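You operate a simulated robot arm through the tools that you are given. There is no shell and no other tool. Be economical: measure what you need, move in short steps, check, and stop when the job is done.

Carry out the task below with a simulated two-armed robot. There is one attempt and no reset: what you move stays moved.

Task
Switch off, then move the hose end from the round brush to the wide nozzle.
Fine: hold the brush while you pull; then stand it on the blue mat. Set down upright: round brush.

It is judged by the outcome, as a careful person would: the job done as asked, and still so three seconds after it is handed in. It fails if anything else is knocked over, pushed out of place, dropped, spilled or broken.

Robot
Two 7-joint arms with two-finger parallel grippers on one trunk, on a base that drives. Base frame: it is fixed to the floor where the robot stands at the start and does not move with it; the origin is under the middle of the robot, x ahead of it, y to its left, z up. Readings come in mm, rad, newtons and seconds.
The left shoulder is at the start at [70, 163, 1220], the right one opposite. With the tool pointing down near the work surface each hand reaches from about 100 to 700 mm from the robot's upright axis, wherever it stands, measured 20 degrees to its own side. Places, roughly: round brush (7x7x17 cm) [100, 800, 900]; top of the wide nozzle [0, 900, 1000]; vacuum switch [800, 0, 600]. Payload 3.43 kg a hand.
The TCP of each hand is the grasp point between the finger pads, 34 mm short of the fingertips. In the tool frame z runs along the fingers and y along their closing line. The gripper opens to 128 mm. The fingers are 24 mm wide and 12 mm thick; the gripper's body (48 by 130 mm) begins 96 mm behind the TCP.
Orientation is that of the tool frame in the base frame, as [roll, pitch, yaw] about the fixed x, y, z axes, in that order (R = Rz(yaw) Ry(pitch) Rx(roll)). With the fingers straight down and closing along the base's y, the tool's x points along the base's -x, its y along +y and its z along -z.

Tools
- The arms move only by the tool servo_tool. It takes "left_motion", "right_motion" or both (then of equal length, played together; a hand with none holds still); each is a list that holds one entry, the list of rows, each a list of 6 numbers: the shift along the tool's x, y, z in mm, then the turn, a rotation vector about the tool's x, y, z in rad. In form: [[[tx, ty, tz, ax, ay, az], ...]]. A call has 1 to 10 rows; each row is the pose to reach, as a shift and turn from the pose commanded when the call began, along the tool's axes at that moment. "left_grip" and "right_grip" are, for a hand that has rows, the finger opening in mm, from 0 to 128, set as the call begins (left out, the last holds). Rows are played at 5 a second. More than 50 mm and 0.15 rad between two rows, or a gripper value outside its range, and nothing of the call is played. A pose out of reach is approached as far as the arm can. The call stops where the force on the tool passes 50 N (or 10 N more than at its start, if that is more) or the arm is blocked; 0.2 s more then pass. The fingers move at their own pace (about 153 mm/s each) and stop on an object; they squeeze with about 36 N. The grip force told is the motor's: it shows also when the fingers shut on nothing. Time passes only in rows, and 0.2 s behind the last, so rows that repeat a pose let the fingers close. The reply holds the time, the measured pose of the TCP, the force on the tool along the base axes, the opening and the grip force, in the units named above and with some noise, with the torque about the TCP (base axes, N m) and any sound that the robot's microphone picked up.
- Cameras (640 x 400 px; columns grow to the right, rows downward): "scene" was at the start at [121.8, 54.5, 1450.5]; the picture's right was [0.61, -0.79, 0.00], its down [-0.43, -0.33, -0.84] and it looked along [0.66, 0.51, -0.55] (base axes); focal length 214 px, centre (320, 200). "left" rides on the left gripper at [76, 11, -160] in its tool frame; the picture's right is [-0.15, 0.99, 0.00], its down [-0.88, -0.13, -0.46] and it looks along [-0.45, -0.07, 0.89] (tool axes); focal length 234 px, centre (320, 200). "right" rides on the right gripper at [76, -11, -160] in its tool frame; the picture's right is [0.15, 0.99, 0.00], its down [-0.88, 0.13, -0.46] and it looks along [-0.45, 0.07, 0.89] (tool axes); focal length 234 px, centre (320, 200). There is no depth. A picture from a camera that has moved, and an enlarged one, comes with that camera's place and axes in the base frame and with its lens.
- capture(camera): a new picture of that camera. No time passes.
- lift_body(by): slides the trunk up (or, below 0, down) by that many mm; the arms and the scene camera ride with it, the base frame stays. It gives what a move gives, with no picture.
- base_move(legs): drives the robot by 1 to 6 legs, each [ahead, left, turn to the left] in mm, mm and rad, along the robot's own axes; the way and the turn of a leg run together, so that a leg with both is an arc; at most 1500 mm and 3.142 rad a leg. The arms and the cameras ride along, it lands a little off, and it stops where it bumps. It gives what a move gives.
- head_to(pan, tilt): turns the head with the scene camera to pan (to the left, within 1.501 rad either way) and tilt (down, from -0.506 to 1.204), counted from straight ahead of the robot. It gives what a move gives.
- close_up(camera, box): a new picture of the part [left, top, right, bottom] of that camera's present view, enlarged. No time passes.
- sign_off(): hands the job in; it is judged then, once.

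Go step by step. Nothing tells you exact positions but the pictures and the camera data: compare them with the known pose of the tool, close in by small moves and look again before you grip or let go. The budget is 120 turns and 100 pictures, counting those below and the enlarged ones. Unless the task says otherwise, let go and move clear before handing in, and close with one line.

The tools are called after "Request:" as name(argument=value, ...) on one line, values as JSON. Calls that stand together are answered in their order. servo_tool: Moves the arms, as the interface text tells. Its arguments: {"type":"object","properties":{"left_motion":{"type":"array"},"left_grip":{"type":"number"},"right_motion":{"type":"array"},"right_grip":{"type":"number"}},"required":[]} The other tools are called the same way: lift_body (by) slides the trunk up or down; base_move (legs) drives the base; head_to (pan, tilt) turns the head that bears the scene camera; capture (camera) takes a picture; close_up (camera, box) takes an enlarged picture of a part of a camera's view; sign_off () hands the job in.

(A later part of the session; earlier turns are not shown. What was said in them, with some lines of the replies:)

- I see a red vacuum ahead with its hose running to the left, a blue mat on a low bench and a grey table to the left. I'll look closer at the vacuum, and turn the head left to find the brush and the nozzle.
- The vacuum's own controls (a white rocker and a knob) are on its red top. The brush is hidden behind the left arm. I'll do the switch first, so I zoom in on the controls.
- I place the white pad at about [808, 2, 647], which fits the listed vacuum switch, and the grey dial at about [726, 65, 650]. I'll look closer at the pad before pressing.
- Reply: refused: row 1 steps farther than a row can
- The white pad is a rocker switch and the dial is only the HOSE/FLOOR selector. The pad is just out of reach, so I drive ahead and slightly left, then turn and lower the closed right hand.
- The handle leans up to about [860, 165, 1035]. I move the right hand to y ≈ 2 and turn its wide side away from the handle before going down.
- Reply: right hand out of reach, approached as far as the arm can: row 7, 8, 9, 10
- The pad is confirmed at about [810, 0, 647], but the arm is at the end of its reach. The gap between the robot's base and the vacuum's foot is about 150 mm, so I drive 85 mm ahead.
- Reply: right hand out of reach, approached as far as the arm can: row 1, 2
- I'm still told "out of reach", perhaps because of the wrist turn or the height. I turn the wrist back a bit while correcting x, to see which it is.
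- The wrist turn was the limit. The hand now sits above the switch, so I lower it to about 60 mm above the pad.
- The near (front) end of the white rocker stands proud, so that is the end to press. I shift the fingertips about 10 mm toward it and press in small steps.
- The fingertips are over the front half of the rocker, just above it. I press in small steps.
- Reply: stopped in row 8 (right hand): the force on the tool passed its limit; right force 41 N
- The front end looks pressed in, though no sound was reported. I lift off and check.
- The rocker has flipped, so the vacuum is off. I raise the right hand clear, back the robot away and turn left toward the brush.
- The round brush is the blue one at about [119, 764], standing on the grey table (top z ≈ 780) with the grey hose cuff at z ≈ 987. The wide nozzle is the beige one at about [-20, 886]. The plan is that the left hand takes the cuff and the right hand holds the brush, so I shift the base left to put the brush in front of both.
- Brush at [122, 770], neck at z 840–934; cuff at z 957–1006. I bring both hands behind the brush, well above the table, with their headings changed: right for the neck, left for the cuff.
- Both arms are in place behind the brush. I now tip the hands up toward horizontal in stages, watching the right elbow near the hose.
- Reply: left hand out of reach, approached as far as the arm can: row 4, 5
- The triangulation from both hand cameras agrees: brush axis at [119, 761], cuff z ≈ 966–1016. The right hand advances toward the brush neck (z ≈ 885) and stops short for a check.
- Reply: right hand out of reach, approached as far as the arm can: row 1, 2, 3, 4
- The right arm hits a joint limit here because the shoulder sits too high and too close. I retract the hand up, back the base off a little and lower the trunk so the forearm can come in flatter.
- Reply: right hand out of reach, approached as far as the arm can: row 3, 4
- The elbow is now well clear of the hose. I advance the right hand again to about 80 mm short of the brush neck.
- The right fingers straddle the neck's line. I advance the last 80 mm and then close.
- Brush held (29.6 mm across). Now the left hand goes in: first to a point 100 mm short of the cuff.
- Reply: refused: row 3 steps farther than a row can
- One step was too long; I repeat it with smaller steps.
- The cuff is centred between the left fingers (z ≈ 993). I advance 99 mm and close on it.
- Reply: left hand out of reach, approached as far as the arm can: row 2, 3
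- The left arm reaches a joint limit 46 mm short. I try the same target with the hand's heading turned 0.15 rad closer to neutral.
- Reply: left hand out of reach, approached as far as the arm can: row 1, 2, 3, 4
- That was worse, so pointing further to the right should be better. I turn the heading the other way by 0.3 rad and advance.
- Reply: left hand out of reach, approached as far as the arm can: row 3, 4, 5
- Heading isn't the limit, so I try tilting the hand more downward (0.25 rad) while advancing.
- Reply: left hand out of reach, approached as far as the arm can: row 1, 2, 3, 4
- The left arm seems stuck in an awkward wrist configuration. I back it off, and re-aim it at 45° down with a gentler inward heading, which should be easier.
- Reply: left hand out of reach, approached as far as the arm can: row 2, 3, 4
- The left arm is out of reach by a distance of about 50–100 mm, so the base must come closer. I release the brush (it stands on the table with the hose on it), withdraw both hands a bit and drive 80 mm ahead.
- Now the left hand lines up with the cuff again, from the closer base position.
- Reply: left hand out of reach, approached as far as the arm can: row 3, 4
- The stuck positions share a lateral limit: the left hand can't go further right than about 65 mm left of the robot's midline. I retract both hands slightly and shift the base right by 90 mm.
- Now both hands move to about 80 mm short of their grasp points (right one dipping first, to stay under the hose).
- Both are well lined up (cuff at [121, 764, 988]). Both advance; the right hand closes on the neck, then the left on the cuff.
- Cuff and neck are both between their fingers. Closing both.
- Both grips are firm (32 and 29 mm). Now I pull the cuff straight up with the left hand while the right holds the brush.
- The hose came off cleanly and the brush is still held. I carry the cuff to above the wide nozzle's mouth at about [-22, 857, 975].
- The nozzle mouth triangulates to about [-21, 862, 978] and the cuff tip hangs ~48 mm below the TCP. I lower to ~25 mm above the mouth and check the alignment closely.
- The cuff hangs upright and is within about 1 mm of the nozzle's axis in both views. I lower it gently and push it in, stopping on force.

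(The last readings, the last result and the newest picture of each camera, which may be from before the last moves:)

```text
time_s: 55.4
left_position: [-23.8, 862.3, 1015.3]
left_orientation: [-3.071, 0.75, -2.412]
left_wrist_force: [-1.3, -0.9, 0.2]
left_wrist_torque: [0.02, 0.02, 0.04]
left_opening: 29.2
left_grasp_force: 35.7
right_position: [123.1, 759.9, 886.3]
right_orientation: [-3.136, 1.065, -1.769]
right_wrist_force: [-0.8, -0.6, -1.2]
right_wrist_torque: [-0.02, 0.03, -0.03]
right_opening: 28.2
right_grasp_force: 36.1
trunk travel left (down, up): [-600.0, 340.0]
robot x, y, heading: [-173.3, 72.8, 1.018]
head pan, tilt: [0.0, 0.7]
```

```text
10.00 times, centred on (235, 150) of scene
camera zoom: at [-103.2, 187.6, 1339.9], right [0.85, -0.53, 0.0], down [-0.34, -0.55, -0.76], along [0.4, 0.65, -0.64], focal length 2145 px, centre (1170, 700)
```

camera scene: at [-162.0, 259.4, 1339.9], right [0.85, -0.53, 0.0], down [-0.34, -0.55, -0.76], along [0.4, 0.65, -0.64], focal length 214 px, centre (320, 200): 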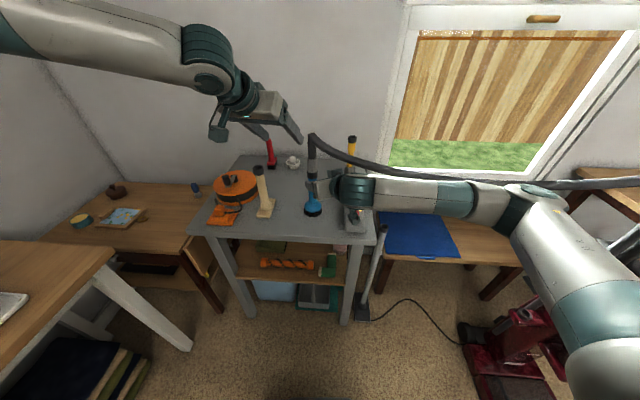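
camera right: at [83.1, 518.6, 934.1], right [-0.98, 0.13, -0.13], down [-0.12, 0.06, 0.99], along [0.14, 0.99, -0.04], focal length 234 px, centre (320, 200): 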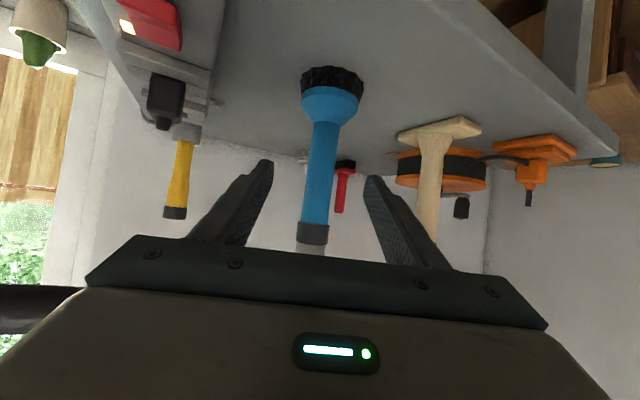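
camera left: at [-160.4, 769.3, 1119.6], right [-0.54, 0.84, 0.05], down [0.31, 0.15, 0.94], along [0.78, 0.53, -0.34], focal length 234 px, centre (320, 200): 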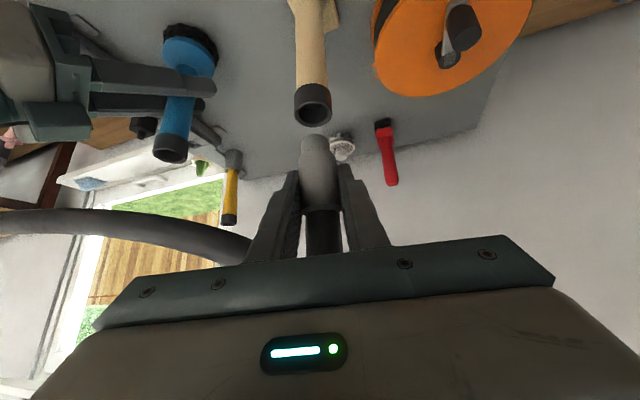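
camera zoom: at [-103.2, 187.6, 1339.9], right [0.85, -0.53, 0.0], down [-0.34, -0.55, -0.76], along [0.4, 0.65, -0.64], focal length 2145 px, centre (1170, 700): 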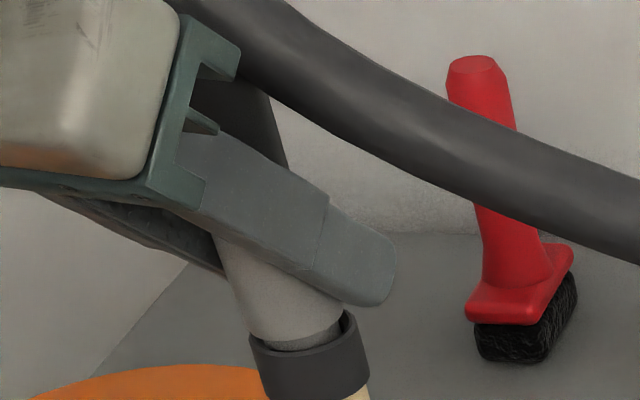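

The spigot is entering the mouth, about 1 mm off-centre. I correct that and push down in small steps.

Request:
servo_tool(left_motion=[[[-0.3, -1.4, 0.3, 0, 0, 0], [2.4, -1.2, 3.2, 0, 0, 0], [5.2, -1, 6.2, 0, 0, 0], [7.9, -0.8, 9.1, 0, 0, 0], [10.6, -0.6, 12, 0, 0, 0], [13.3, -0.4, 14.9, 0, 0, 0]]])

Request:
close_up(camera="left", box=[260, 80, 380, 180])

Request:
close_up(camera="scene", box=[215, 130, 255, 170])

```text
time_s: 56.9
left_position: [-16.9, 860.3, 1006.3]
left_orientation: [-3.072, 0.773, -2.419]
left_wrist_force: [-0.1, -4.1, 18.5]
left_wrist_torque: [-0.08, -0.08, -0.02]
left_opening: 29.6
left_grasp_force: 35.5
right_position: [122.4, 759.8, 885.8]
right_orientation: [-3.135, 1.064, -1.768]
right_wrist_force: [-0.4, 0.5, -1.2]
right_wrist_torque: [-0.01, -0.01, -0.01]
right_opening: 28.1
right_grasp_force: 35.6
trunk travel left (down, up): [-600.0, 340.0]
robot x, y, heading: [-174.6, 71.7, 1.017]
head pan, tilt: [0.0, 0.7]
stopped in row 6 (left hand): the force on the tool passed its limit (the readings are from after the stop); the commanded pose is now the measured one
```

```text
4.00 times, centred on (320, 130) of left
camera zoom: at [-156.5, 768.4, 1067.2], right [-0.54, 0.84, 0.05], down [0.29, 0.13, 0.95], along [0.79, 0.53, -0.32], focal length 937 px, centre (320, 480)
```

zoom: 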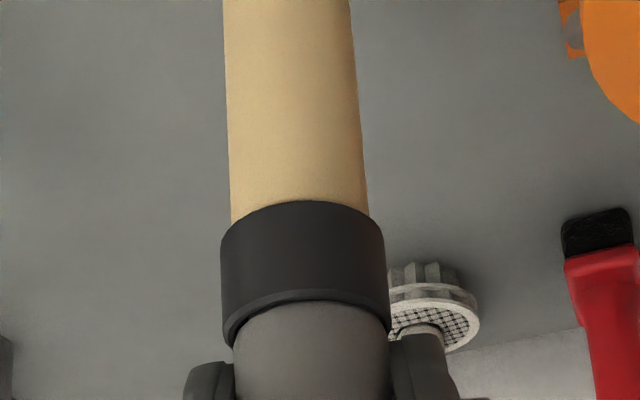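

```text
10.00 times, centred on (235, 150) of scene
camera zoom: at [-103.9, 186.6, 1339.4], right [0.85, -0.53, 0.0], down [-0.34, -0.55, -0.77], along [0.4, 0.65, -0.64], focal length 2145 px, centre (1170, 700)
```

zoom: 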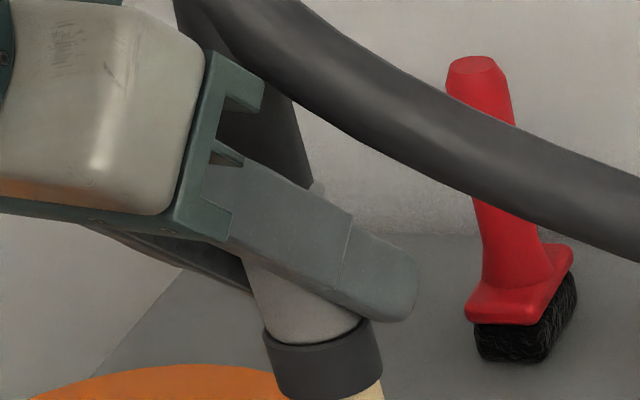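

The cuff's shoulder is now flush on the nozzle's collar and the force limit stopped the push. I check whether the nozzle still stands squarely.

Request:
close_up(camera="scene", box=[190, 110, 310, 230])

Request:
capture(camera="left")

```text
3.33 times, centred on (250, 170) of scene
camera zoom: at [-103.9, 186.6, 1339.4], right [0.85, -0.53, 0.0], down [-0.34, -0.55, -0.77], along [0.4, 0.65, -0.64], focal length 715 px, centre (553, 300)
```

zoom: 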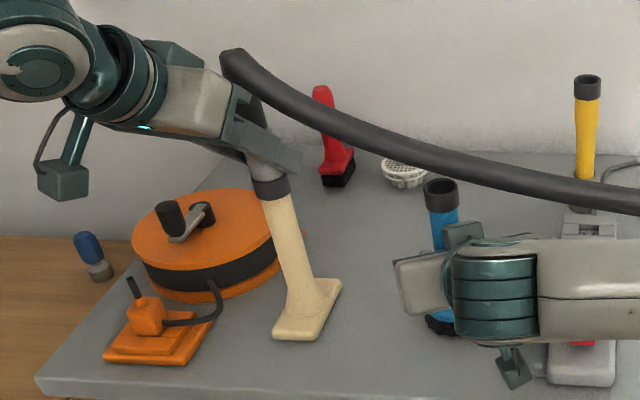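

```text
28 pictures are left
camera left: at [-156.5, 768.4, 1067.2], right [-0.54, 0.84, 0.05], down [0.29, 0.13, 0.95], along [0.79, 0.53, -0.32], focal length 234 px, centre (320, 200)
```

left: 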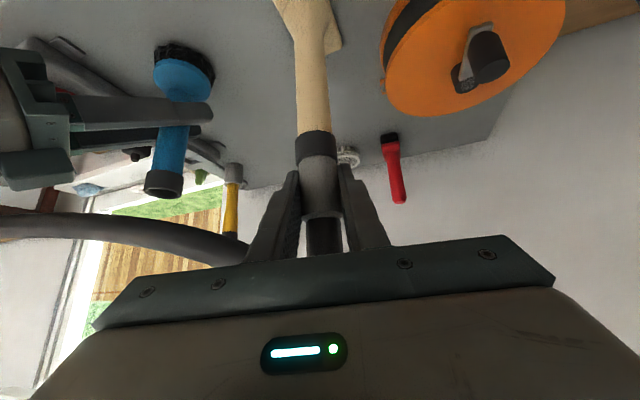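

The nozzle stands squarely and only slid about 5 mm. I open the left fingers just a little, keeping them around the cuff as a guard, to see whether it stays.

Request:
servo_tool(left_motion=[[[0, 0, 0, 0, 0, 0], [0, 0, 0, 0, 0, 0], [0, 0, 0, 0, 0, 0], [0, 0, 0, 0, 0, 0], [0, 0, 0, 0, 0, 0]]], left_grip=60)

Request:
close_up(camera="scene", box=[190, 110, 310, 230])

Request:
capture(camera="left")

```text
time_s: 58.1
left_position: [-19.5, 860.7, 1002.1]
left_orientation: [-3.074, 0.765, -2.416]
left_wrist_force: [-0.3, 0.3, 0.0]
left_wrist_torque: [0.01, 0.01, 0.01]
left_opening: 59.6
left_grasp_force: 0.1
right_position: [123.3, 760.4, 886.8]
right_orientation: [-3.136, 1.063, -1.77]
right_wrist_force: [0.0, -0.1, -1.0]
right_wrist_torque: [0.02, 0.0, 0.02]
right_opening: 27.9
right_grasp_force: 36.1
trunk travel left (down, up): [-600.0, 340.0]
robot x, y, heading: [-171.8, 70.3, 1.01]
head pan, tilt: [0.0, 0.7]
```

```text
3.33 times, centred on (250, 170) of scene
camera zoom: at [-103.0, 187.7, 1339.8], right [0.85, -0.53, 0.0], down [-0.34, -0.55, -0.76], along [0.4, 0.65, -0.64], focal length 715 px, centre (553, 300)
```

zoom: 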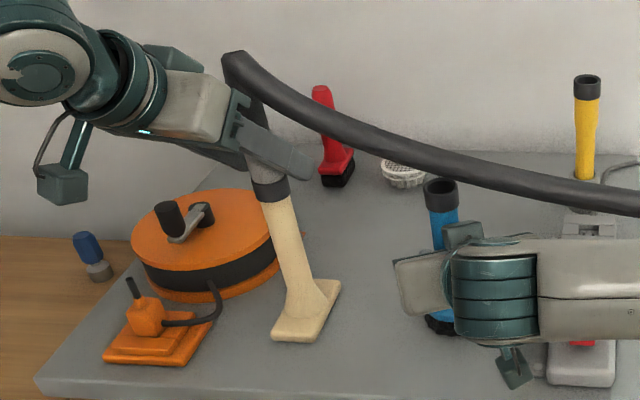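

```text
26 pictures are left
camera left: at [-157.3, 769.2, 1064.3], right [-0.54, 0.84, 0.05], down [0.3, 0.14, 0.94], along [0.79, 0.53, -0.33], focal length 234 px, centre (320, 200)
```

left: 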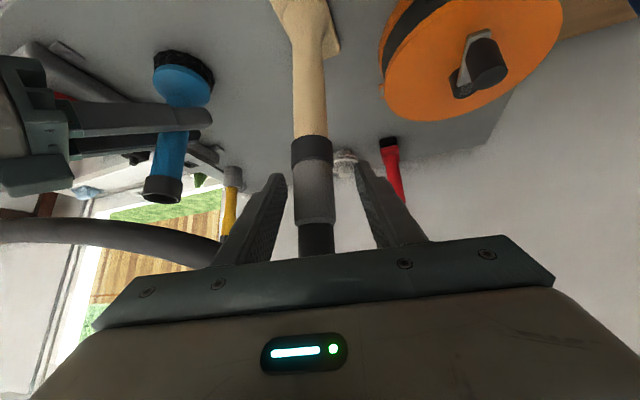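

The hose stays on the wide nozzle, flush and upright. Now the left hand withdraws and pulls back to the robot, and the right hand lifts the brush about 10 mm.

Request:
servo_tool(left_motion=[[[0, 0, -25, 0, 0, 0], [0, 0, -60, 0, 0, 0], [0, 0, -105, 0, 0, 0], [0, 0, -150, 0, 0, 0], [0, 0, -180, 0, 0, 0]]], right_motion=[[[0, 0, 0, 0, 0, 0], [-3, 0, -2, 0, 0, 0], [-6, 0, -3, 0, 0, 0], [-9, 0, -5, 0, 0, 0], [-9, 0, -5, 0, 0, 0]]], left_grip=90)

Request:
close_up(camera="scene", box=[190, 100, 350, 230])

```text
time_s: 59.3
left_position: [-121.7, 785.9, 1131.9]
left_orientation: [-3.072, 0.766, -2.416]
left_wrist_force: [0.5, 0.1, 0.2]
left_wrist_torque: [0.01, -0.01, 0.0]
left_opening: 89.9
left_grasp_force: 0.1
right_position: [122.9, 759.8, 897.4]
right_orientation: [-3.133, 1.065, -1.769]
right_wrist_force: [0.1, 0.0, -0.6]
right_wrist_torque: [-0.02, 0.01, -0.02]
right_opening: 28.0
right_grasp_force: 36.4
trunk travel left (down, up): [-600.0, 340.0]
robot x, y, heading: [-177.5, 69.1, 1.016]
head pan, tilt: [0.0, 0.7]
```

```text
3.08 times, centred on (270, 165) of scene
camera zoom: at [-103.8, 187.2, 1339.9], right [0.85, -0.53, 0.0], down [-0.34, -0.55, -0.77], along [0.41, 0.65, -0.64], focal length 660 px, centre (474, 308)
```

zoom: 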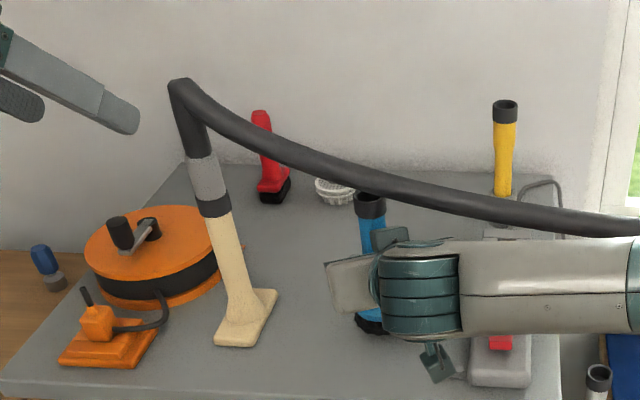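

The nozzle with the hose stands alone. The brush is lifted about 10 mm with its top ~19 mm below the hose, so I drive straight back to bring it off the table under the hose.

Request:
base_move(legs=[[-250, 0, 0]])

Request:
capture(camera="scene")

```text
time_s: 61.1
left_position: [-253.4, 574.5, 1131.8]
left_orientation: [-3.075, 0.763, -2.417]
left_wrist_force: [0.8, -0.2, -0.6]
left_wrist_torque: [0.0, 0.0, 0.0]
left_opening: 90.1
left_grasp_force: 0.1
right_position: [-9.1, 546.8, 898.1]
right_orientation: [-3.135, 1.064, -1.772]
right_wrist_force: [-1.2, -0.3, -2.0]
right_wrist_torque: [-0.02, 0.01, -0.01]
right_opening: 28.0
right_grasp_force: 35.6
trunk travel left (down, up): [-600.0, 340.0]
robot x, y, heading: [-307.6, -141.7, 1.008]
head pan, tilt: [0.0, 0.7]
```

```text
24 pictures are left
camera scene: at [-235.8, -25.2, 1339.9], right [0.85, -0.53, 0.0], down [-0.34, -0.55, -0.76], along [0.41, 0.65, -0.64], focal length 214 px, centre (320, 200)
```

scene: 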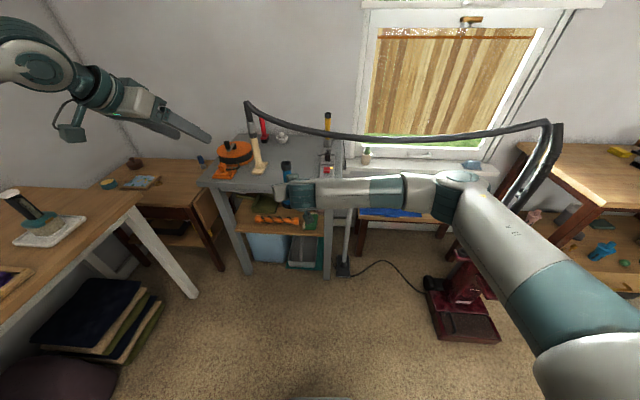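

The brush is off the table and secure. Next I draw the left hand in close to the robot, then turn right so the right elbow will stay away from the vacuum when I reach for the mat.

Request:
servo_tool(left_motion=[[[21, -25, -28, 0, 0, 0], [43, -49, -56, 0, 0, 0], [64, -74, -84, 0, 0, 0], [85, -99, -112, 0, 0, 0], [106, -124, -140, 0, 0, 0], [128, -148, -168, 0, 0, 0], [149, -173, -196, 0, 0, 0]]])

Request:
base_move(legs=[[0, 0, -0.558]])

Request:
capture(camera="scene")

```text
time_s: 62.7
left_position: [-330.2, 310.8, 1211.5]
left_orientation: [-3.072, 0.763, -2.421]
left_wrist_force: [-0.1, 0.2, 0.4]
left_wrist_torque: [0.03, 0.02, 0.02]
left_opening: 90.0
left_grasp_force: 0.0
left hand out of reach, approached as far as the arm can: row 6, 7
right_position: [-8.3, 544.6, 897.4]
right_orientation: [-3.137, 1.065, -1.772]
right_wrist_force: [-0.6, -1.1, -1.2]
right_wrist_torque: [0.0, 0.02, 0.0]
right_opening: 27.9
right_grasp_force: 35.6
trunk travel left (down, up): [-600.0, 340.0]
robot x, y, heading: [-307.2, -143.6, 1.014]
head pan, tilt: [0.0, 0.7]
```

```text
time_s: 64.7
left_position: [-86.0, 257.0, 1209.3]
left_orientation: [-3.072, 0.761, -2.975]
left_wrist_force: [0.5, -0.3, 1.0]
left_wrist_torque: [0.0, 0.01, -0.02]
left_opening: 90.0
left_grasp_force: 0.1
right_position: [310.2, 282.5, 896.4]
right_orientation: [-3.136, 1.065, -2.331]
right_wrist_force: [-0.4, 0.0, -1.6]
right_wrist_torque: [-0.02, -0.02, 0.01]
right_opening: 27.9
right_grasp_force: 35.9
trunk travel left (down, up): [-600.0, 340.0]
robot x, y, heading: [-306.9, -142.2, 0.456]
head pan, tilt: [0.0, 0.7]
```

```text
23 pictures are left
camera scene: at [-185.5, -80.7, 1339.9], right [0.44, -0.9, 0.0], down [-0.58, -0.28, -0.76], along [0.69, 0.33, -0.64], focal length 214 px, centre (320, 200)
```

scene: 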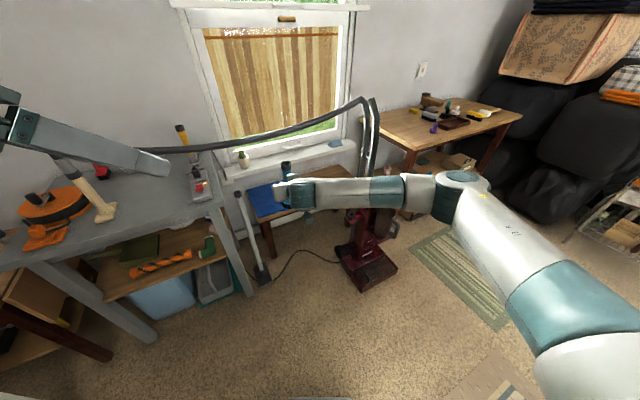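

Clear all round: the elbow will stay well away from the vacuum. I lower the trunk 300 mm so that everything passes under the hose.

Request:
lift_body(by=-300)

Request:
capture(camera="scene")

Request:
capture(camera="right")

```text
time_s: 67.7
left_position: [-86.3, 255.9, 909.9]
left_orientation: [-3.073, 0.761, -2.975]
left_wrist_force: [-0.9, 0.5, -0.3]
left_wrist_torque: [0.0, 0.02, 0.01]
left_opening: 90.0
left_grasp_force: 0.0
right_position: [309.1, 283.0, 596.5]
right_orientation: [-3.137, 1.065, -2.331]
right_wrist_force: [-0.1, 0.2, -1.2]
right_wrist_torque: [0.03, 0.0, 0.02]
right_opening: 28.1
right_grasp_force: 36.1
trunk travel left (down, up): [-300.0, 640.0]
robot x, y, heading: [-308.4, -138.2, 0.451]
head pan, tilt: [0.0, 0.7]
```

```text
22 pictures are left
camera scene: at [-185.8, -80.8, 1039.9], right [0.44, -0.9, 0.0], down [-0.58, -0.28, -0.76], along [0.69, 0.33, -0.64], focal length 214 px, centre (320, 200)
```

scene: 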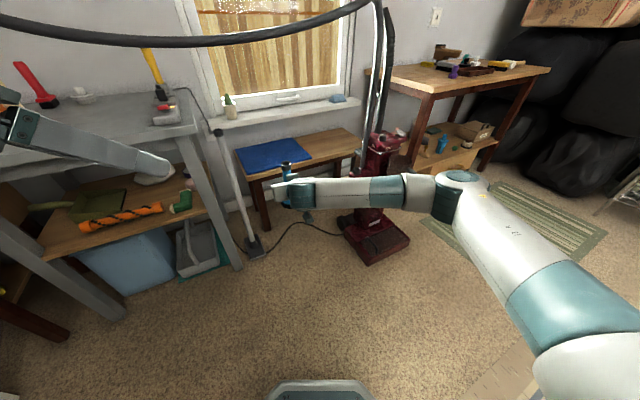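

```text
21 pictures are left
camera right: at [195.1, 148.7, 607.6], right [-0.76, 0.63, -0.13], down [-0.08, 0.11, 0.99], along [0.64, 0.77, -0.04], focal length 234 px, centre (320, 200)
```

right: 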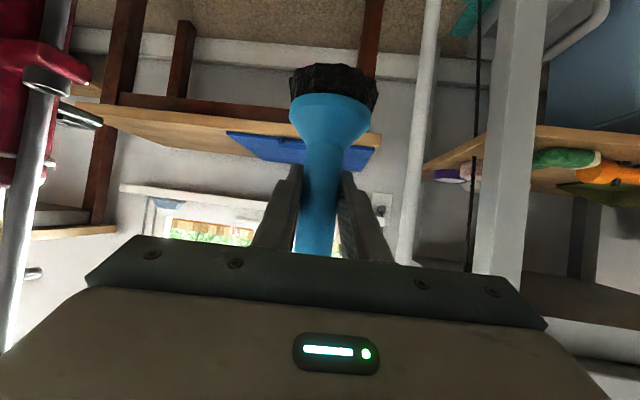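

The view confirms the mat (front edge from about [450, 627] to [750, 422]). The left hand would end up near the table corner, so I bring it inward first.

Request:
servo_tool(left_motion=[[[-7, -36, 7, 0, 0, 0], [-15, -72, 14, 0, 0, 0], [-22, -108, 21, 0, 0, 0], [-30, -144, 29, 0, 0, 0]]], left_grip=0)

Request:
base_move(legs=[[240, 105, 0]])

Request:
capture(camera="scene")

Request:
capture(camera="right")

```text
time_s: 68.7
left_position: [-26.8, 119.4, 916.8]
left_orientation: [-3.069, 0.756, -2.976]
left_wrist_force: [0.3, -0.3, 0.0]
left_wrist_torque: [-0.02, 0.01, 0.03]
left_opening: 0.0
left_grasp_force: 33.1
left hand out of reach, approached as far as the arm can: row 1, 2, 3
right_position: [311.2, 283.4, 596.1]
right_orientation: [-3.136, 1.063, -2.331]
right_wrist_force: [0.2, -0.6, -0.8]
right_wrist_torque: [0.04, 0.01, 0.02]
right_opening: 27.9
right_grasp_force: 35.0
trunk travel left (down, up): [-300.0, 640.0]
robot x, y, heading: [-308.1, -139.4, 0.451]
head pan, tilt: [0.0, 0.7]
```

```text
time_s: 70.6
left_position: [146.2, 319.5, 917.1]
left_orientation: [-3.074, 0.759, -2.976]
left_wrist_force: [0.9, 0.9, 0.0]
left_wrist_torque: [0.0, -0.02, 0.0]
left_opening: 0.1
left_grasp_force: 33.3
right_position: [485.0, 483.9, 596.0]
right_orientation: [-3.137, 1.064, -2.334]
right_wrist_force: [-0.6, 0.0, -0.8]
right_wrist_torque: [-0.01, -0.02, -0.01]
right_opening: 28.0
right_grasp_force: 35.7
trunk travel left (down, up): [-300.0, 640.0]
robot x, y, heading: [-133.2, 61.5, 0.448]
head pan, tilt: [0.0, 0.7]
```

```text
20 pictures are left
camera scene: at [-11.6, 120.9, 1039.7], right [0.44, -0.9, 0.0], down [-0.58, -0.28, -0.76], along [0.69, 0.33, -0.64], focal length 214 px, centre (320, 200)
```

scene: 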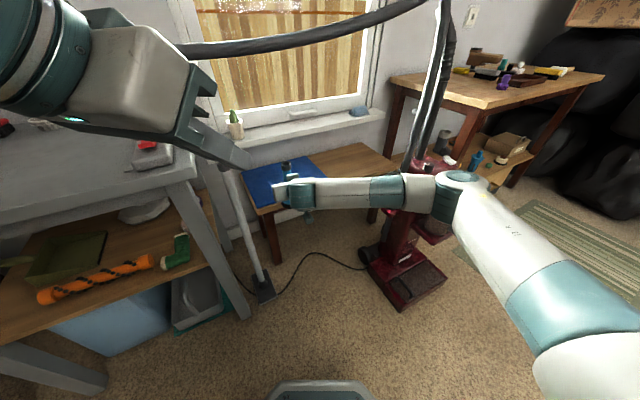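

```text
19 pictures are left
camera right: at [369.4, 349.4, 606.9], right [-0.76, 0.63, -0.13], down [-0.08, 0.11, 0.99], along [0.64, 0.76, -0.04], focal length 234 px, centre (320, 200)
```

right: 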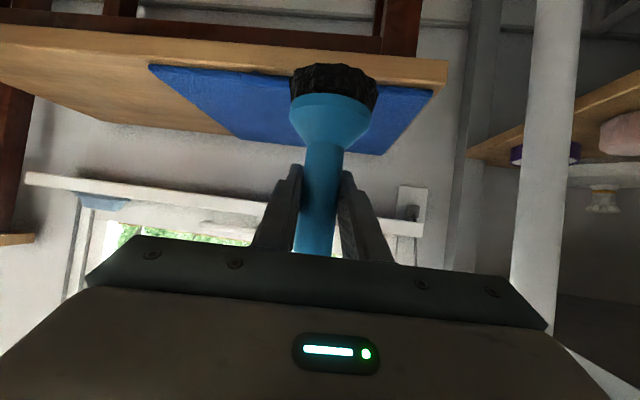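

All clear under the hose. I drive the remaining distance so the brush comes over the mat about 90 mm in from its front edge.

Request:
base_move(legs=[[169, 78, 0]])

Request:
capture(camera="right")

Request:
capture(camera="scene")

```text
time_s: 72.1
left_position: [266.3, 467.7, 916.1]
left_orientation: [-3.071, 0.758, -2.978]
left_wrist_force: [-0.5, 0.3, -0.2]
left_wrist_torque: [-0.03, 0.01, -0.03]
left_opening: 0.0
left_grasp_force: 33.0
right_position: [603.6, 630.3, 595.9]
right_orientation: [-3.138, 1.061, -2.331]
right_wrist_force: [-0.6, 0.1, -2.4]
right_wrist_torque: [-0.03, -0.01, 0.01]
right_opening: 28.0
right_grasp_force: 36.3
trunk travel left (down, up): [-300.0, 640.0]
robot x, y, heading: [-15.4, 209.9, 0.447]
head pan, tilt: [0.0, 0.7]
```

```text
18 pictures are left
camera right: at [488.6, 496.3, 606.8], right [-0.76, 0.63, -0.13], down [-0.08, 0.11, 0.99], along [0.64, 0.76, -0.04], focal length 234 px, centre (320, 200)
```

right: 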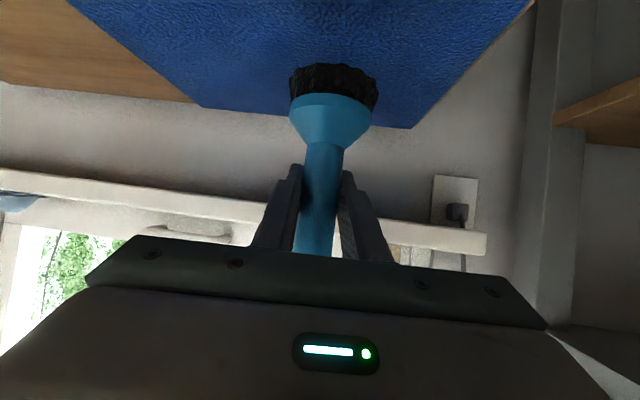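

```text
17 pictures are left
camera scene: at [107.8, 267.6, 1039.7], right [0.44, -0.9, 0.0], down [-0.58, -0.28, -0.76], along [0.69, 0.33, -0.65], focal length 214 px, centre (320, 200)
```

scene: 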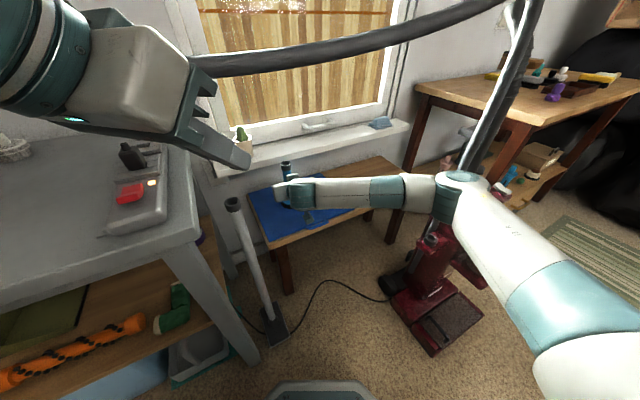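

The brush is over the mat. I lower it gently and watch the force.

Request:
servo_tool(right_motion=[[[8.7, 0, 4.9, 0, 0, 0], [15.7, 0, 8.8, 0, 0, 0], [20.9, 0, 11.7, 0, 0, 0], [24.4, 0, 13.7, 0, 0, 0]]])

Request:
capture(camera="right")

```text
time_s: 73.1
left_position: [265.4, 466.9, 916.5]
left_orientation: [-3.071, 0.759, -2.977]
left_wrist_force: [-1.1, -0.9, 0.0]
left_wrist_torque: [0.0, 0.01, 0.04]
left_opening: 0.0
left_grasp_force: 32.8
right_position: [603.7, 630.7, 568.2]
right_orientation: [-3.136, 1.062, -2.331]
right_wrist_force: [-0.6, -0.3, -2.0]
right_wrist_torque: [0.03, -0.01, 0.02]
right_opening: 28.2
right_grasp_force: 35.9
trunk travel left (down, up): [-300.0, 640.0]
robot x, y, heading: [-12.8, 206.6, 0.452]
head pan, tilt: [0.0, 0.7]
```

```text
16 pictures are left
camera right: at [488.2, 496.6, 579.2], right [-0.76, 0.63, -0.13], down [-0.08, 0.11, 0.99], along [0.64, 0.77, -0.04], focal length 234 px, centre (320, 200)
```

right: 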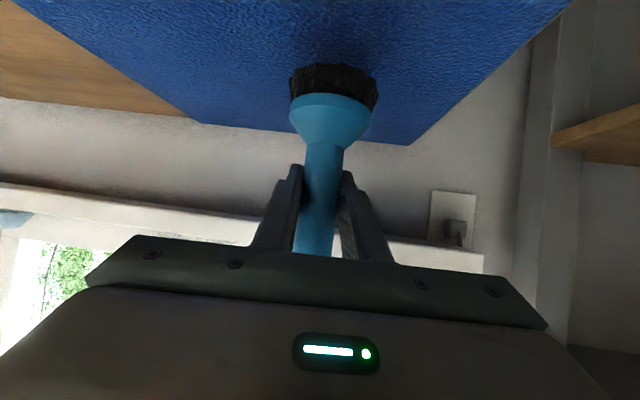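

Request:
servo_tool(right_motion=[[[1.8, 0, 1, 0, 0, 0], [3.5, 0, 2, 0, 0, 0], [5.2, 0, 2.9, 0, 0, 0]]])

```text
time_s: 73.9
left_position: [265.4, 467.2, 916.7]
left_orientation: [-3.071, 0.76, -2.978]
left_wrist_force: [-0.1, 0.1, 0.2]
left_wrist_torque: [-0.02, -0.03, -0.01]
left_opening: 0.2
left_grasp_force: 33.5
right_position: [604.0, 630.6, 562.6]
right_orientation: [-3.135, 1.065, -2.332]
right_wrist_force: [-0.3, 0.5, -1.7]
right_wrist_torque: [-0.01, 0.02, 0.02]
right_opening: 28.1
right_grasp_force: 36.1
trunk travel left (down, up): [-300.0, 640.0]
robot x, y, heading: [-12.5, 207.6, 0.453]
head pan, tilt: [0.0, 0.7]
```

Request:
servo_tool(right_motion=[[[1.8, 0, 1, 0, 0, 0], [3.5, 0, 2, 0, 0, 0], [5.2, 0, 2.9, 0, 0, 0]]])

Request:
close_up(camera="scene", box=[240, 140, 350, 250])

```text
time_s: 74.7
left_position: [265.8, 466.7, 917.5]
left_orientation: [-3.073, 0.761, -2.978]
left_wrist_force: [-0.2, -0.2, -0.1]
left_wrist_torque: [-0.01, 0.04, 0.01]
left_opening: 0.0
left_grasp_force: 33.6
right_position: [604.6, 630.7, 556.2]
right_orientation: [-3.136, 1.064, -2.332]
right_wrist_force: [0.2, 0.2, -1.5]
right_wrist_torque: [-0.01, 0.02, -0.01]
right_opening: 28.0
right_grasp_force: 36.2
trunk travel left (down, up): [-300.0, 640.0]
robot x, y, heading: [-17.6, 207.2, 0.449]
head pan, tilt: [0.0, 0.7]
```

```text
3.64 times, centred on (295, 195) of scene
camera zoom: at [107.3, 267.0, 1039.9], right [0.44, -0.9, 0.0], down [-0.58, -0.28, -0.76], along [0.69, 0.33, -0.64], focal length 780 px, centre (411, 218)
```

zoom: 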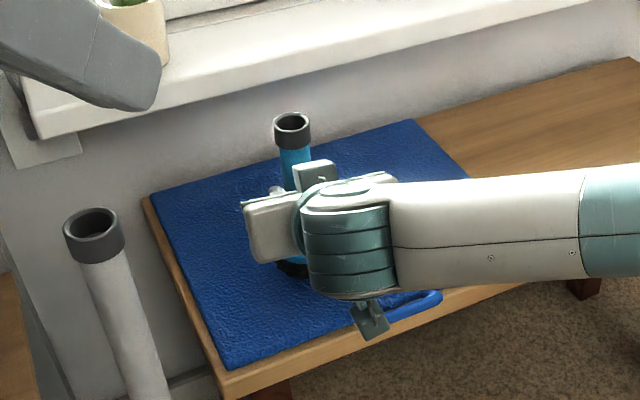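

No contact yet, so I keep lowering in 2 mm steps.

Request:
servo_tool(right_motion=[[[1.8, 0, 1, 0, 0, 0], [3.5, 0, 2, 0, 0, 0], [5.2, 0, 2.9, 0, 0, 0]]])

Request:
close_up(camera="right", box=[250, 0, 420, 120])

```text
time_s: 75.5
left_position: [265.7, 466.2, 917.4]
left_orientation: [-3.072, 0.76, -2.978]
left_wrist_force: [0.2, -0.4, 0.5]
left_wrist_torque: [0.03, -0.03, 0.01]
left_opening: 0.2
left_grasp_force: 32.3
right_position: [603.4, 629.9, 550.6]
right_orientation: [-3.137, 1.062, -2.333]
right_wrist_force: [-0.4, 0.3, -1.7]
right_wrist_torque: [0.0, -0.04, -0.02]
right_opening: 28.2
right_grasp_force: 35.8
trunk travel left (down, up): [-300.0, 640.0]
robot x, y, heading: [-19.1, 206.9, 0.453]
head pan, tilt: [0.0, 0.7]
```

```text
3.33 times, centred on (335, 60) of right
camera zoom: at [488.8, 495.7, 561.8], right [-0.76, 0.63, -0.13], down [-0.08, 0.11, 0.99], along [0.64, 0.77, -0.04], focal length 781 px, centre (270, 667)
```

zoom: 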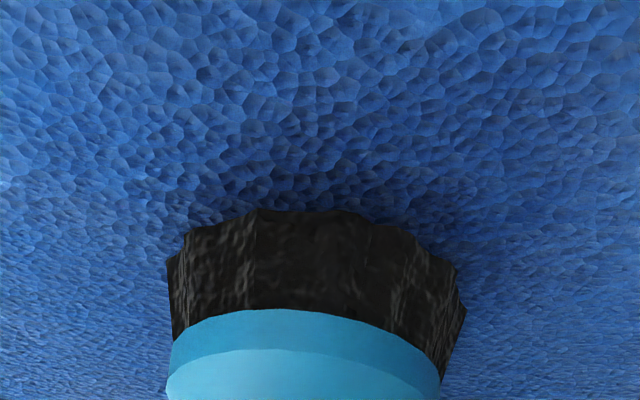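

The brush's shadow is closing in; it's nearly down.

Request:
servo_tool(right_motion=[[[1.8, 0, 1, 0, 0, 0], [3.5, 0, 2, 0, 0, 0]]])

Request:
servo_tool(right_motion=[[[1.3, 0, 0.7, 0, 0, 0], [2.6, 0, 1.5, 0, 0, 0]]])

Request:
close_up(camera="right", box=[250, 0, 420, 120])

```text
time_s: 76.1
left_position: [267.0, 467.1, 916.7]
left_orientation: [-3.072, 0.759, -2.977]
left_wrist_force: [0.2, 0.2, -0.8]
left_wrist_torque: [0.05, 0.01, 0.0]
left_opening: 0.2
left_grasp_force: 32.9
right_position: [602.8, 630.4, 547.1]
right_orientation: [-3.137, 1.064, -2.332]
right_wrist_force: [0.2, 0.1, -1.6]
right_wrist_torque: [-0.02, 0.0, 0.02]
right_opening: 28.2
right_grasp_force: 36.1
trunk travel left (down, up): [-300.0, 640.0]
robot x, y, heading: [-12.2, 209.2, 0.456]
head pan, tilt: [0.0, 0.7]
```

```text
time_s: 76.7
left_position: [266.5, 466.4, 917.4]
left_orientation: [-3.071, 0.759, -2.978]
left_wrist_force: [0.0, -0.2, 0.3]
left_wrist_torque: [0.02, 0.02, 0.02]
left_opening: 0.0
left_grasp_force: 33.1
right_position: [602.7, 631.6, 544.3]
right_orientation: [-3.136, 1.066, -2.332]
right_wrist_force: [-1.1, 1.1, -1.7]
right_wrist_torque: [0.03, -0.05, 0.0]
right_opening: 28.1
right_grasp_force: 35.9
trunk travel left (down, up): [-300.0, 640.0]
robot x, y, heading: [-14.1, 212.0, 0.449]
head pan, tilt: [0.0, 0.7]
```

```text
3.33 times, centred on (335, 60) of right
camera zoom: at [488.2, 496.5, 555.0], right [-0.76, 0.63, -0.13], down [-0.08, 0.11, 0.99], along [0.64, 0.77, -0.04], focal length 781 px, centre (270, 667)
```

zoom: 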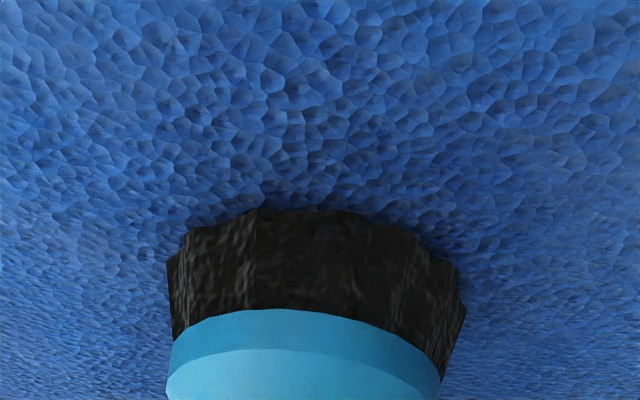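

Request:
servo_tool(right_motion=[[[1.3, 0, 0.7, 0, 0, 0], [2.6, 0, 1.5, 0, 0, 0]]])

Request:
servo_tool(right_motion=[[[0.9, 0, 0.5, 0, 0, 0], [1.8, 0, 1, 0, 0, 0]]])

```text
time_s: 77.3
left_position: [265.6, 466.6, 916.7]
left_orientation: [-3.072, 0.758, -2.978]
left_wrist_force: [-0.5, 0.0, -0.3]
left_wrist_torque: [-0.01, 0.0, 0.01]
left_opening: 0.2
left_grasp_force: 33.0
right_position: [603.7, 630.6, 541.0]
right_orientation: [-3.137, 1.065, -2.332]
right_wrist_force: [-0.5, 0.1, 0.3]
right_wrist_torque: [-0.07, 0.04, -0.04]
right_opening: 28.0
right_grasp_force: 35.7
trunk travel left (down, up): [-300.0, 640.0]
robot x, y, heading: [-13.5, 207.5, 0.451]
head pan, tilt: [0.0, 0.7]
```

```text
time_s: 77.9
left_position: [265.4, 466.3, 917.3]
left_orientation: [-3.073, 0.761, -2.98]
left_wrist_force: [-0.2, 0.1, -0.4]
left_wrist_torque: [0.01, 0.02, -0.02]
left_opening: 0.0
left_grasp_force: 33.4
right_position: [604.0, 630.0, 540.1]
right_orientation: [-3.139, 1.066, -2.333]
right_wrist_force: [-2.3, -3.4, 6.6]
right_wrist_torque: [-0.39, 0.41, 0.03]
right_opening: 28.0
right_grasp_force: 35.9
trunk travel left (down, up): [-300.0, 640.0]
robot x, y, heading: [-12.6, 211.1, 0.454]
head pan, tilt: [0.0, 0.7]
```

Contact: about 7 N upward, so the brush is on the mat. I open the right fingers and check it stands.

Request:
servo_tool(right_motion=[[[0, 0, 0, 0, 0, 0], [0, 0, 0, 0, 0, 0], [0, 0, 0, 0, 0, 0]]], right_grip=80)

Request:
capture(camera="right")

```text
time_s: 78.7
left_position: [266.6, 467.3, 917.3]
left_orientation: [-3.071, 0.758, -2.978]
left_wrist_force: [-0.6, -0.1, -0.1]
left_wrist_torque: [0.02, -0.02, 0.02]
left_opening: 0.0
left_grasp_force: 32.9
right_position: [604.1, 630.2, 538.6]
right_orientation: [-3.135, 1.068, -2.332]
right_wrist_force: [0.0, 0.4, 0.6]
right_wrist_torque: [-0.02, 0.0, 0.02]
right_opening: 79.9
right_grasp_force: 0.0
trunk travel left (down, up): [-300.0, 640.0]
robot x, y, heading: [-14.9, 210.1, 0.453]
head pan, tilt: [0.0, 0.7]
```

```text
12 pictures are left
camera right: at [488.9, 496.6, 549.8], right [-0.76, 0.63, -0.13], down [-0.08, 0.11, 0.99], along [0.64, 0.76, -0.04], focal length 234 px, centre (320, 200)
```

right: 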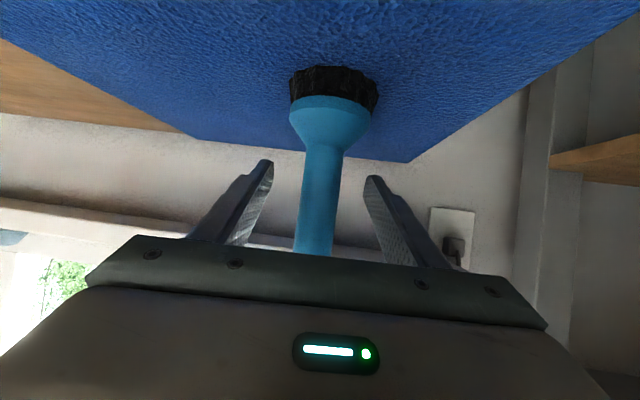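

The brush stands upright on the mat. I withdraw the right hand straight back, then back the robot out the way it came.

Request:
servo_tool(right_motion=[[[0, 0, -35, 0, 0, 0], [0, 0, -75, 0, 0, 0], [0, 0, -115, 0, 0, 0], [0, 0, -150, 0, 0, 0]]])

Request:
base_move(legs=[[-400, -180, 0]])

Request:
capture(camera="scene")

Request:
capture(camera="right")

```text
time_s: 79.7
left_position: [265.7, 466.6, 916.7]
left_orientation: [-3.074, 0.76, -2.978]
left_wrist_force: [-0.4, -0.5, -0.4]
left_wrist_torque: [0.0, -0.02, 0.03]
left_opening: 0.1
left_grasp_force: 32.5
right_position: [511.2, 535.2, 611.4]
right_orientation: [-3.137, 1.064, -2.331]
right_wrist_force: [-0.3, -1.0, -0.6]
right_wrist_torque: [-0.02, 0.0, 0.03]
right_opening: 80.2
right_grasp_force: 0.1
trunk travel left (down, up): [-300.0, 640.0]
robot x, y, heading: [-16.2, 208.0, 0.448]
head pan, tilt: [0.0, 0.7]
```

```text
time_s: 82.4
left_position: [-16.1, 130.5, 917.7]
left_orientation: [-3.075, 0.761, -2.978]
left_wrist_force: [0.6, 0.0, 0.2]
left_wrist_torque: [0.02, -0.01, 0.02]
left_opening: 0.0
left_grasp_force: 33.2
right_position: [231.2, 197.6, 613.3]
right_orientation: [-3.135, 1.063, -2.332]
right_wrist_force: [-0.4, -1.2, 0.1]
right_wrist_torque: [0.01, -0.03, 0.05]
right_opening: 80.0
right_grasp_force: 0.0
trunk travel left (down, up): [-300.0, 640.0]
robot x, y, heading: [-297.5, -130.2, 0.457]
head pan, tilt: [0.0, 0.7]
```

```text
11 pictures are left
camera scene: at [-173.9, -70.6, 1040.0], right [0.44, -0.9, 0.0], down [-0.58, -0.28, -0.77], along [0.69, 0.33, -0.64], focal length 214 px, centre (320, 200)
```

scene: 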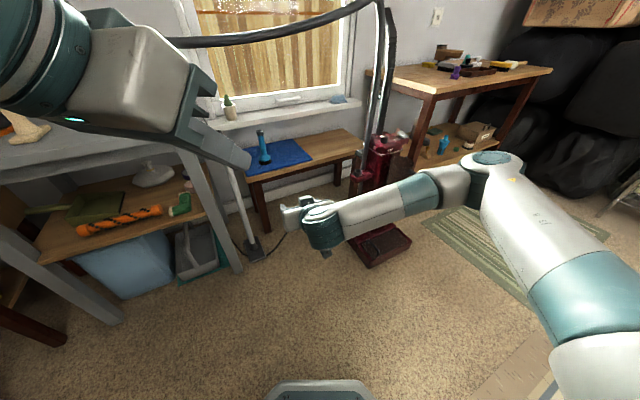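

```text
10 pictures are left
camera right: at [116.0, 62.8, 622.8], right [-0.76, 0.63, -0.13], down [-0.08, 0.11, 0.99], along [0.64, 0.77, -0.04], focal length 234 px, centre (320, 200)
```

right: 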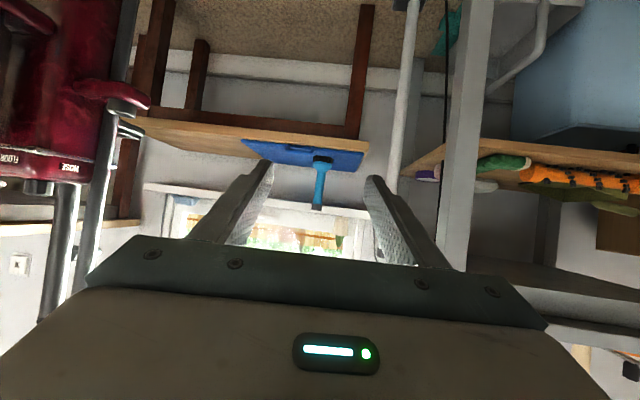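

The brush stands on the mat. Finally I raise the trunk to check the nozzle, the hose and the rocker.

Request:
lift_body(by=300)

Request:
base_move(legs=[[-150, 0, 0.35]])

Request:
capture(camera="scene")

```text
time_s: 85.4
left_position: [-14.2, 128.6, 1217.5]
left_orientation: [-3.073, 0.76, -2.977]
left_wrist_force: [0.8, -0.5, -0.2]
left_wrist_torque: [0.0, 0.02, 0.01]
left_opening: 0.1
left_grasp_force: 32.9
right_position: [231.9, 197.4, 911.6]
right_orientation: [-3.137, 1.063, -2.33]
right_wrist_force: [0.1, 0.4, -0.1]
right_wrist_torque: [-0.03, -0.01, 0.02]
right_opening: 80.1
right_grasp_force: 0.1
trunk travel left (down, up): [-600.0, 340.0]
robot x, y, heading: [-297.2, -128.5, 0.451]
head pan, tilt: [0.0, 0.7]
```

```text
time_s: 86.9
left_position: [-244.2, 122.8, 1217.0]
left_orientation: [-3.071, 0.759, -2.623]
left_wrist_force: [0.8, 0.8, 1.1]
left_wrist_torque: [-0.01, -0.01, 0.02]
left_opening: 0.1
left_grasp_force: 33.7
right_position: [-37.0, 272.2, 912.6]
right_orientation: [-3.138, 1.065, -1.975]
right_wrist_force: [0.6, 0.2, 0.2]
right_wrist_torque: [-0.03, -0.01, 0.03]
right_opening: 80.2
right_grasp_force: 0.1
trunk travel left (down, up): [-600.0, 340.0]
robot x, y, heading: [-415.6, -218.8, 0.806]
head pan, tilt: [0.0, 0.7]
```

```text
9 pictures are left
camera scene: at [-323.5, -120.1, 1339.9], right [0.72, -0.69, 0.0], down [-0.45, -0.47, -0.77], along [0.53, 0.55, -0.64], focal length 214 px, centre (320, 200)
```

scene: 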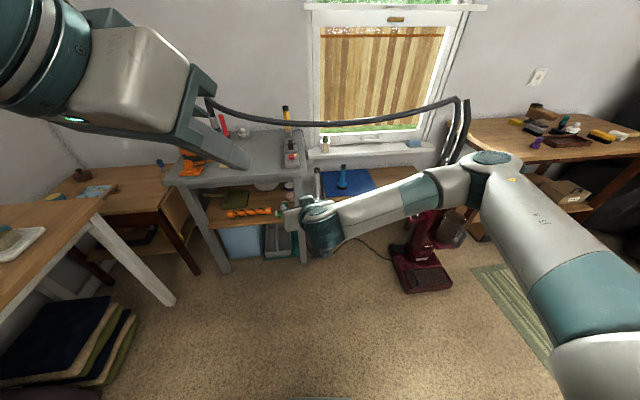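

The left hand hides the nozzle, so I look with the left hand's own camera, and zoom in on the brush and the vacuum's switch.

Request:
capture(camera="left")

Request:
close_up(camera="scene", box=[180, 80, 300, 200])

Request:
close_up(camera="scene", box=[300, 90, 480, 240])

```text
8 pictures are left
camera left: at [-397.4, 61.0, 1279.4], right [-0.36, 0.93, 0.05], down [0.33, 0.07, 0.94], along [0.88, 0.35, -0.33], focal length 234 px, centre (320, 200)
```

left: 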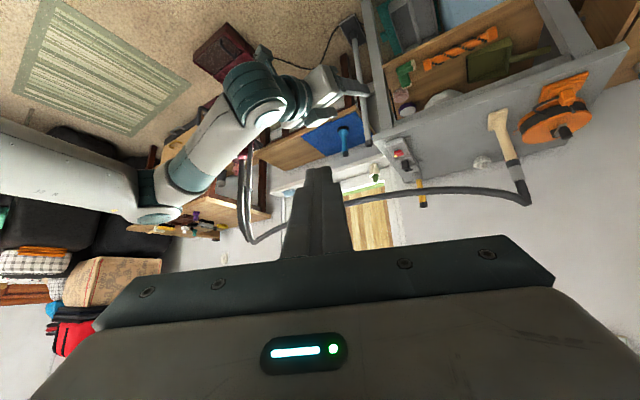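

```text
3.33 times, centred on (240, 140) of scene
camera zoom: at [-323.5, -120.1, 1339.9], right [0.72, -0.69, 0.0], down [-0.45, -0.47, -0.77], along [0.53, 0.55, -0.64], focal length 715 px, centre (587, 400)
```

zoom: 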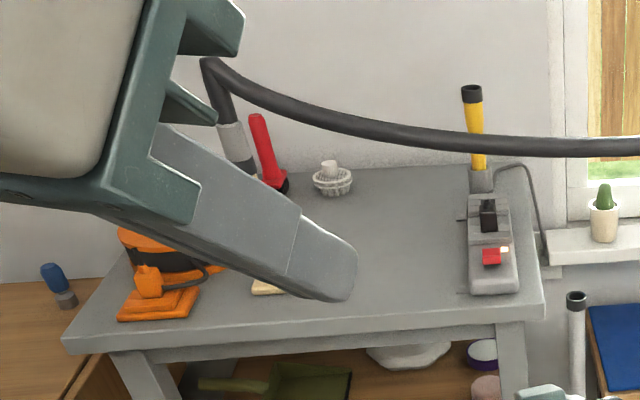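

```text
2.67 times, centred on (390, 165) of scene
camera zoom: at [-323.5, -120.1, 1339.9], right [0.72, -0.69, 0.0], down [-0.45, -0.47, -0.77], along [0.53, 0.55, -0.64], focal length 572 px, centre (133, 293)
```

zoom: 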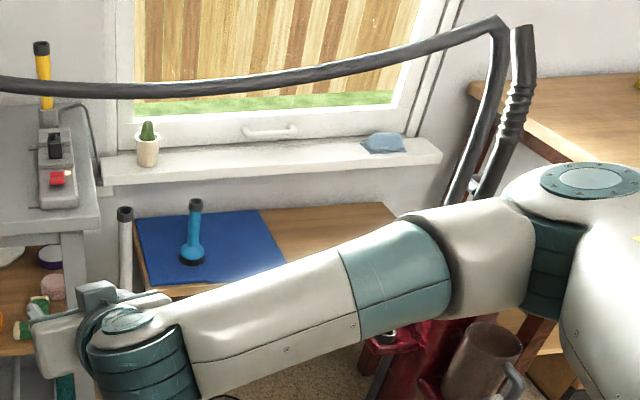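

Everything is in place: the hose is on the upright wide nozzle, the round brush stands on the blue mat, the rocker has been flipped, and both hands are empty and clear.

Request:
sign_off()

```text
The job is handed in.
```

The hose end is now on the wide nozzle and the round brush stands upright on the blue mat. I flipped the vacuum's rocker switch once to turn it off, but no sound or light confirmed that it is off.
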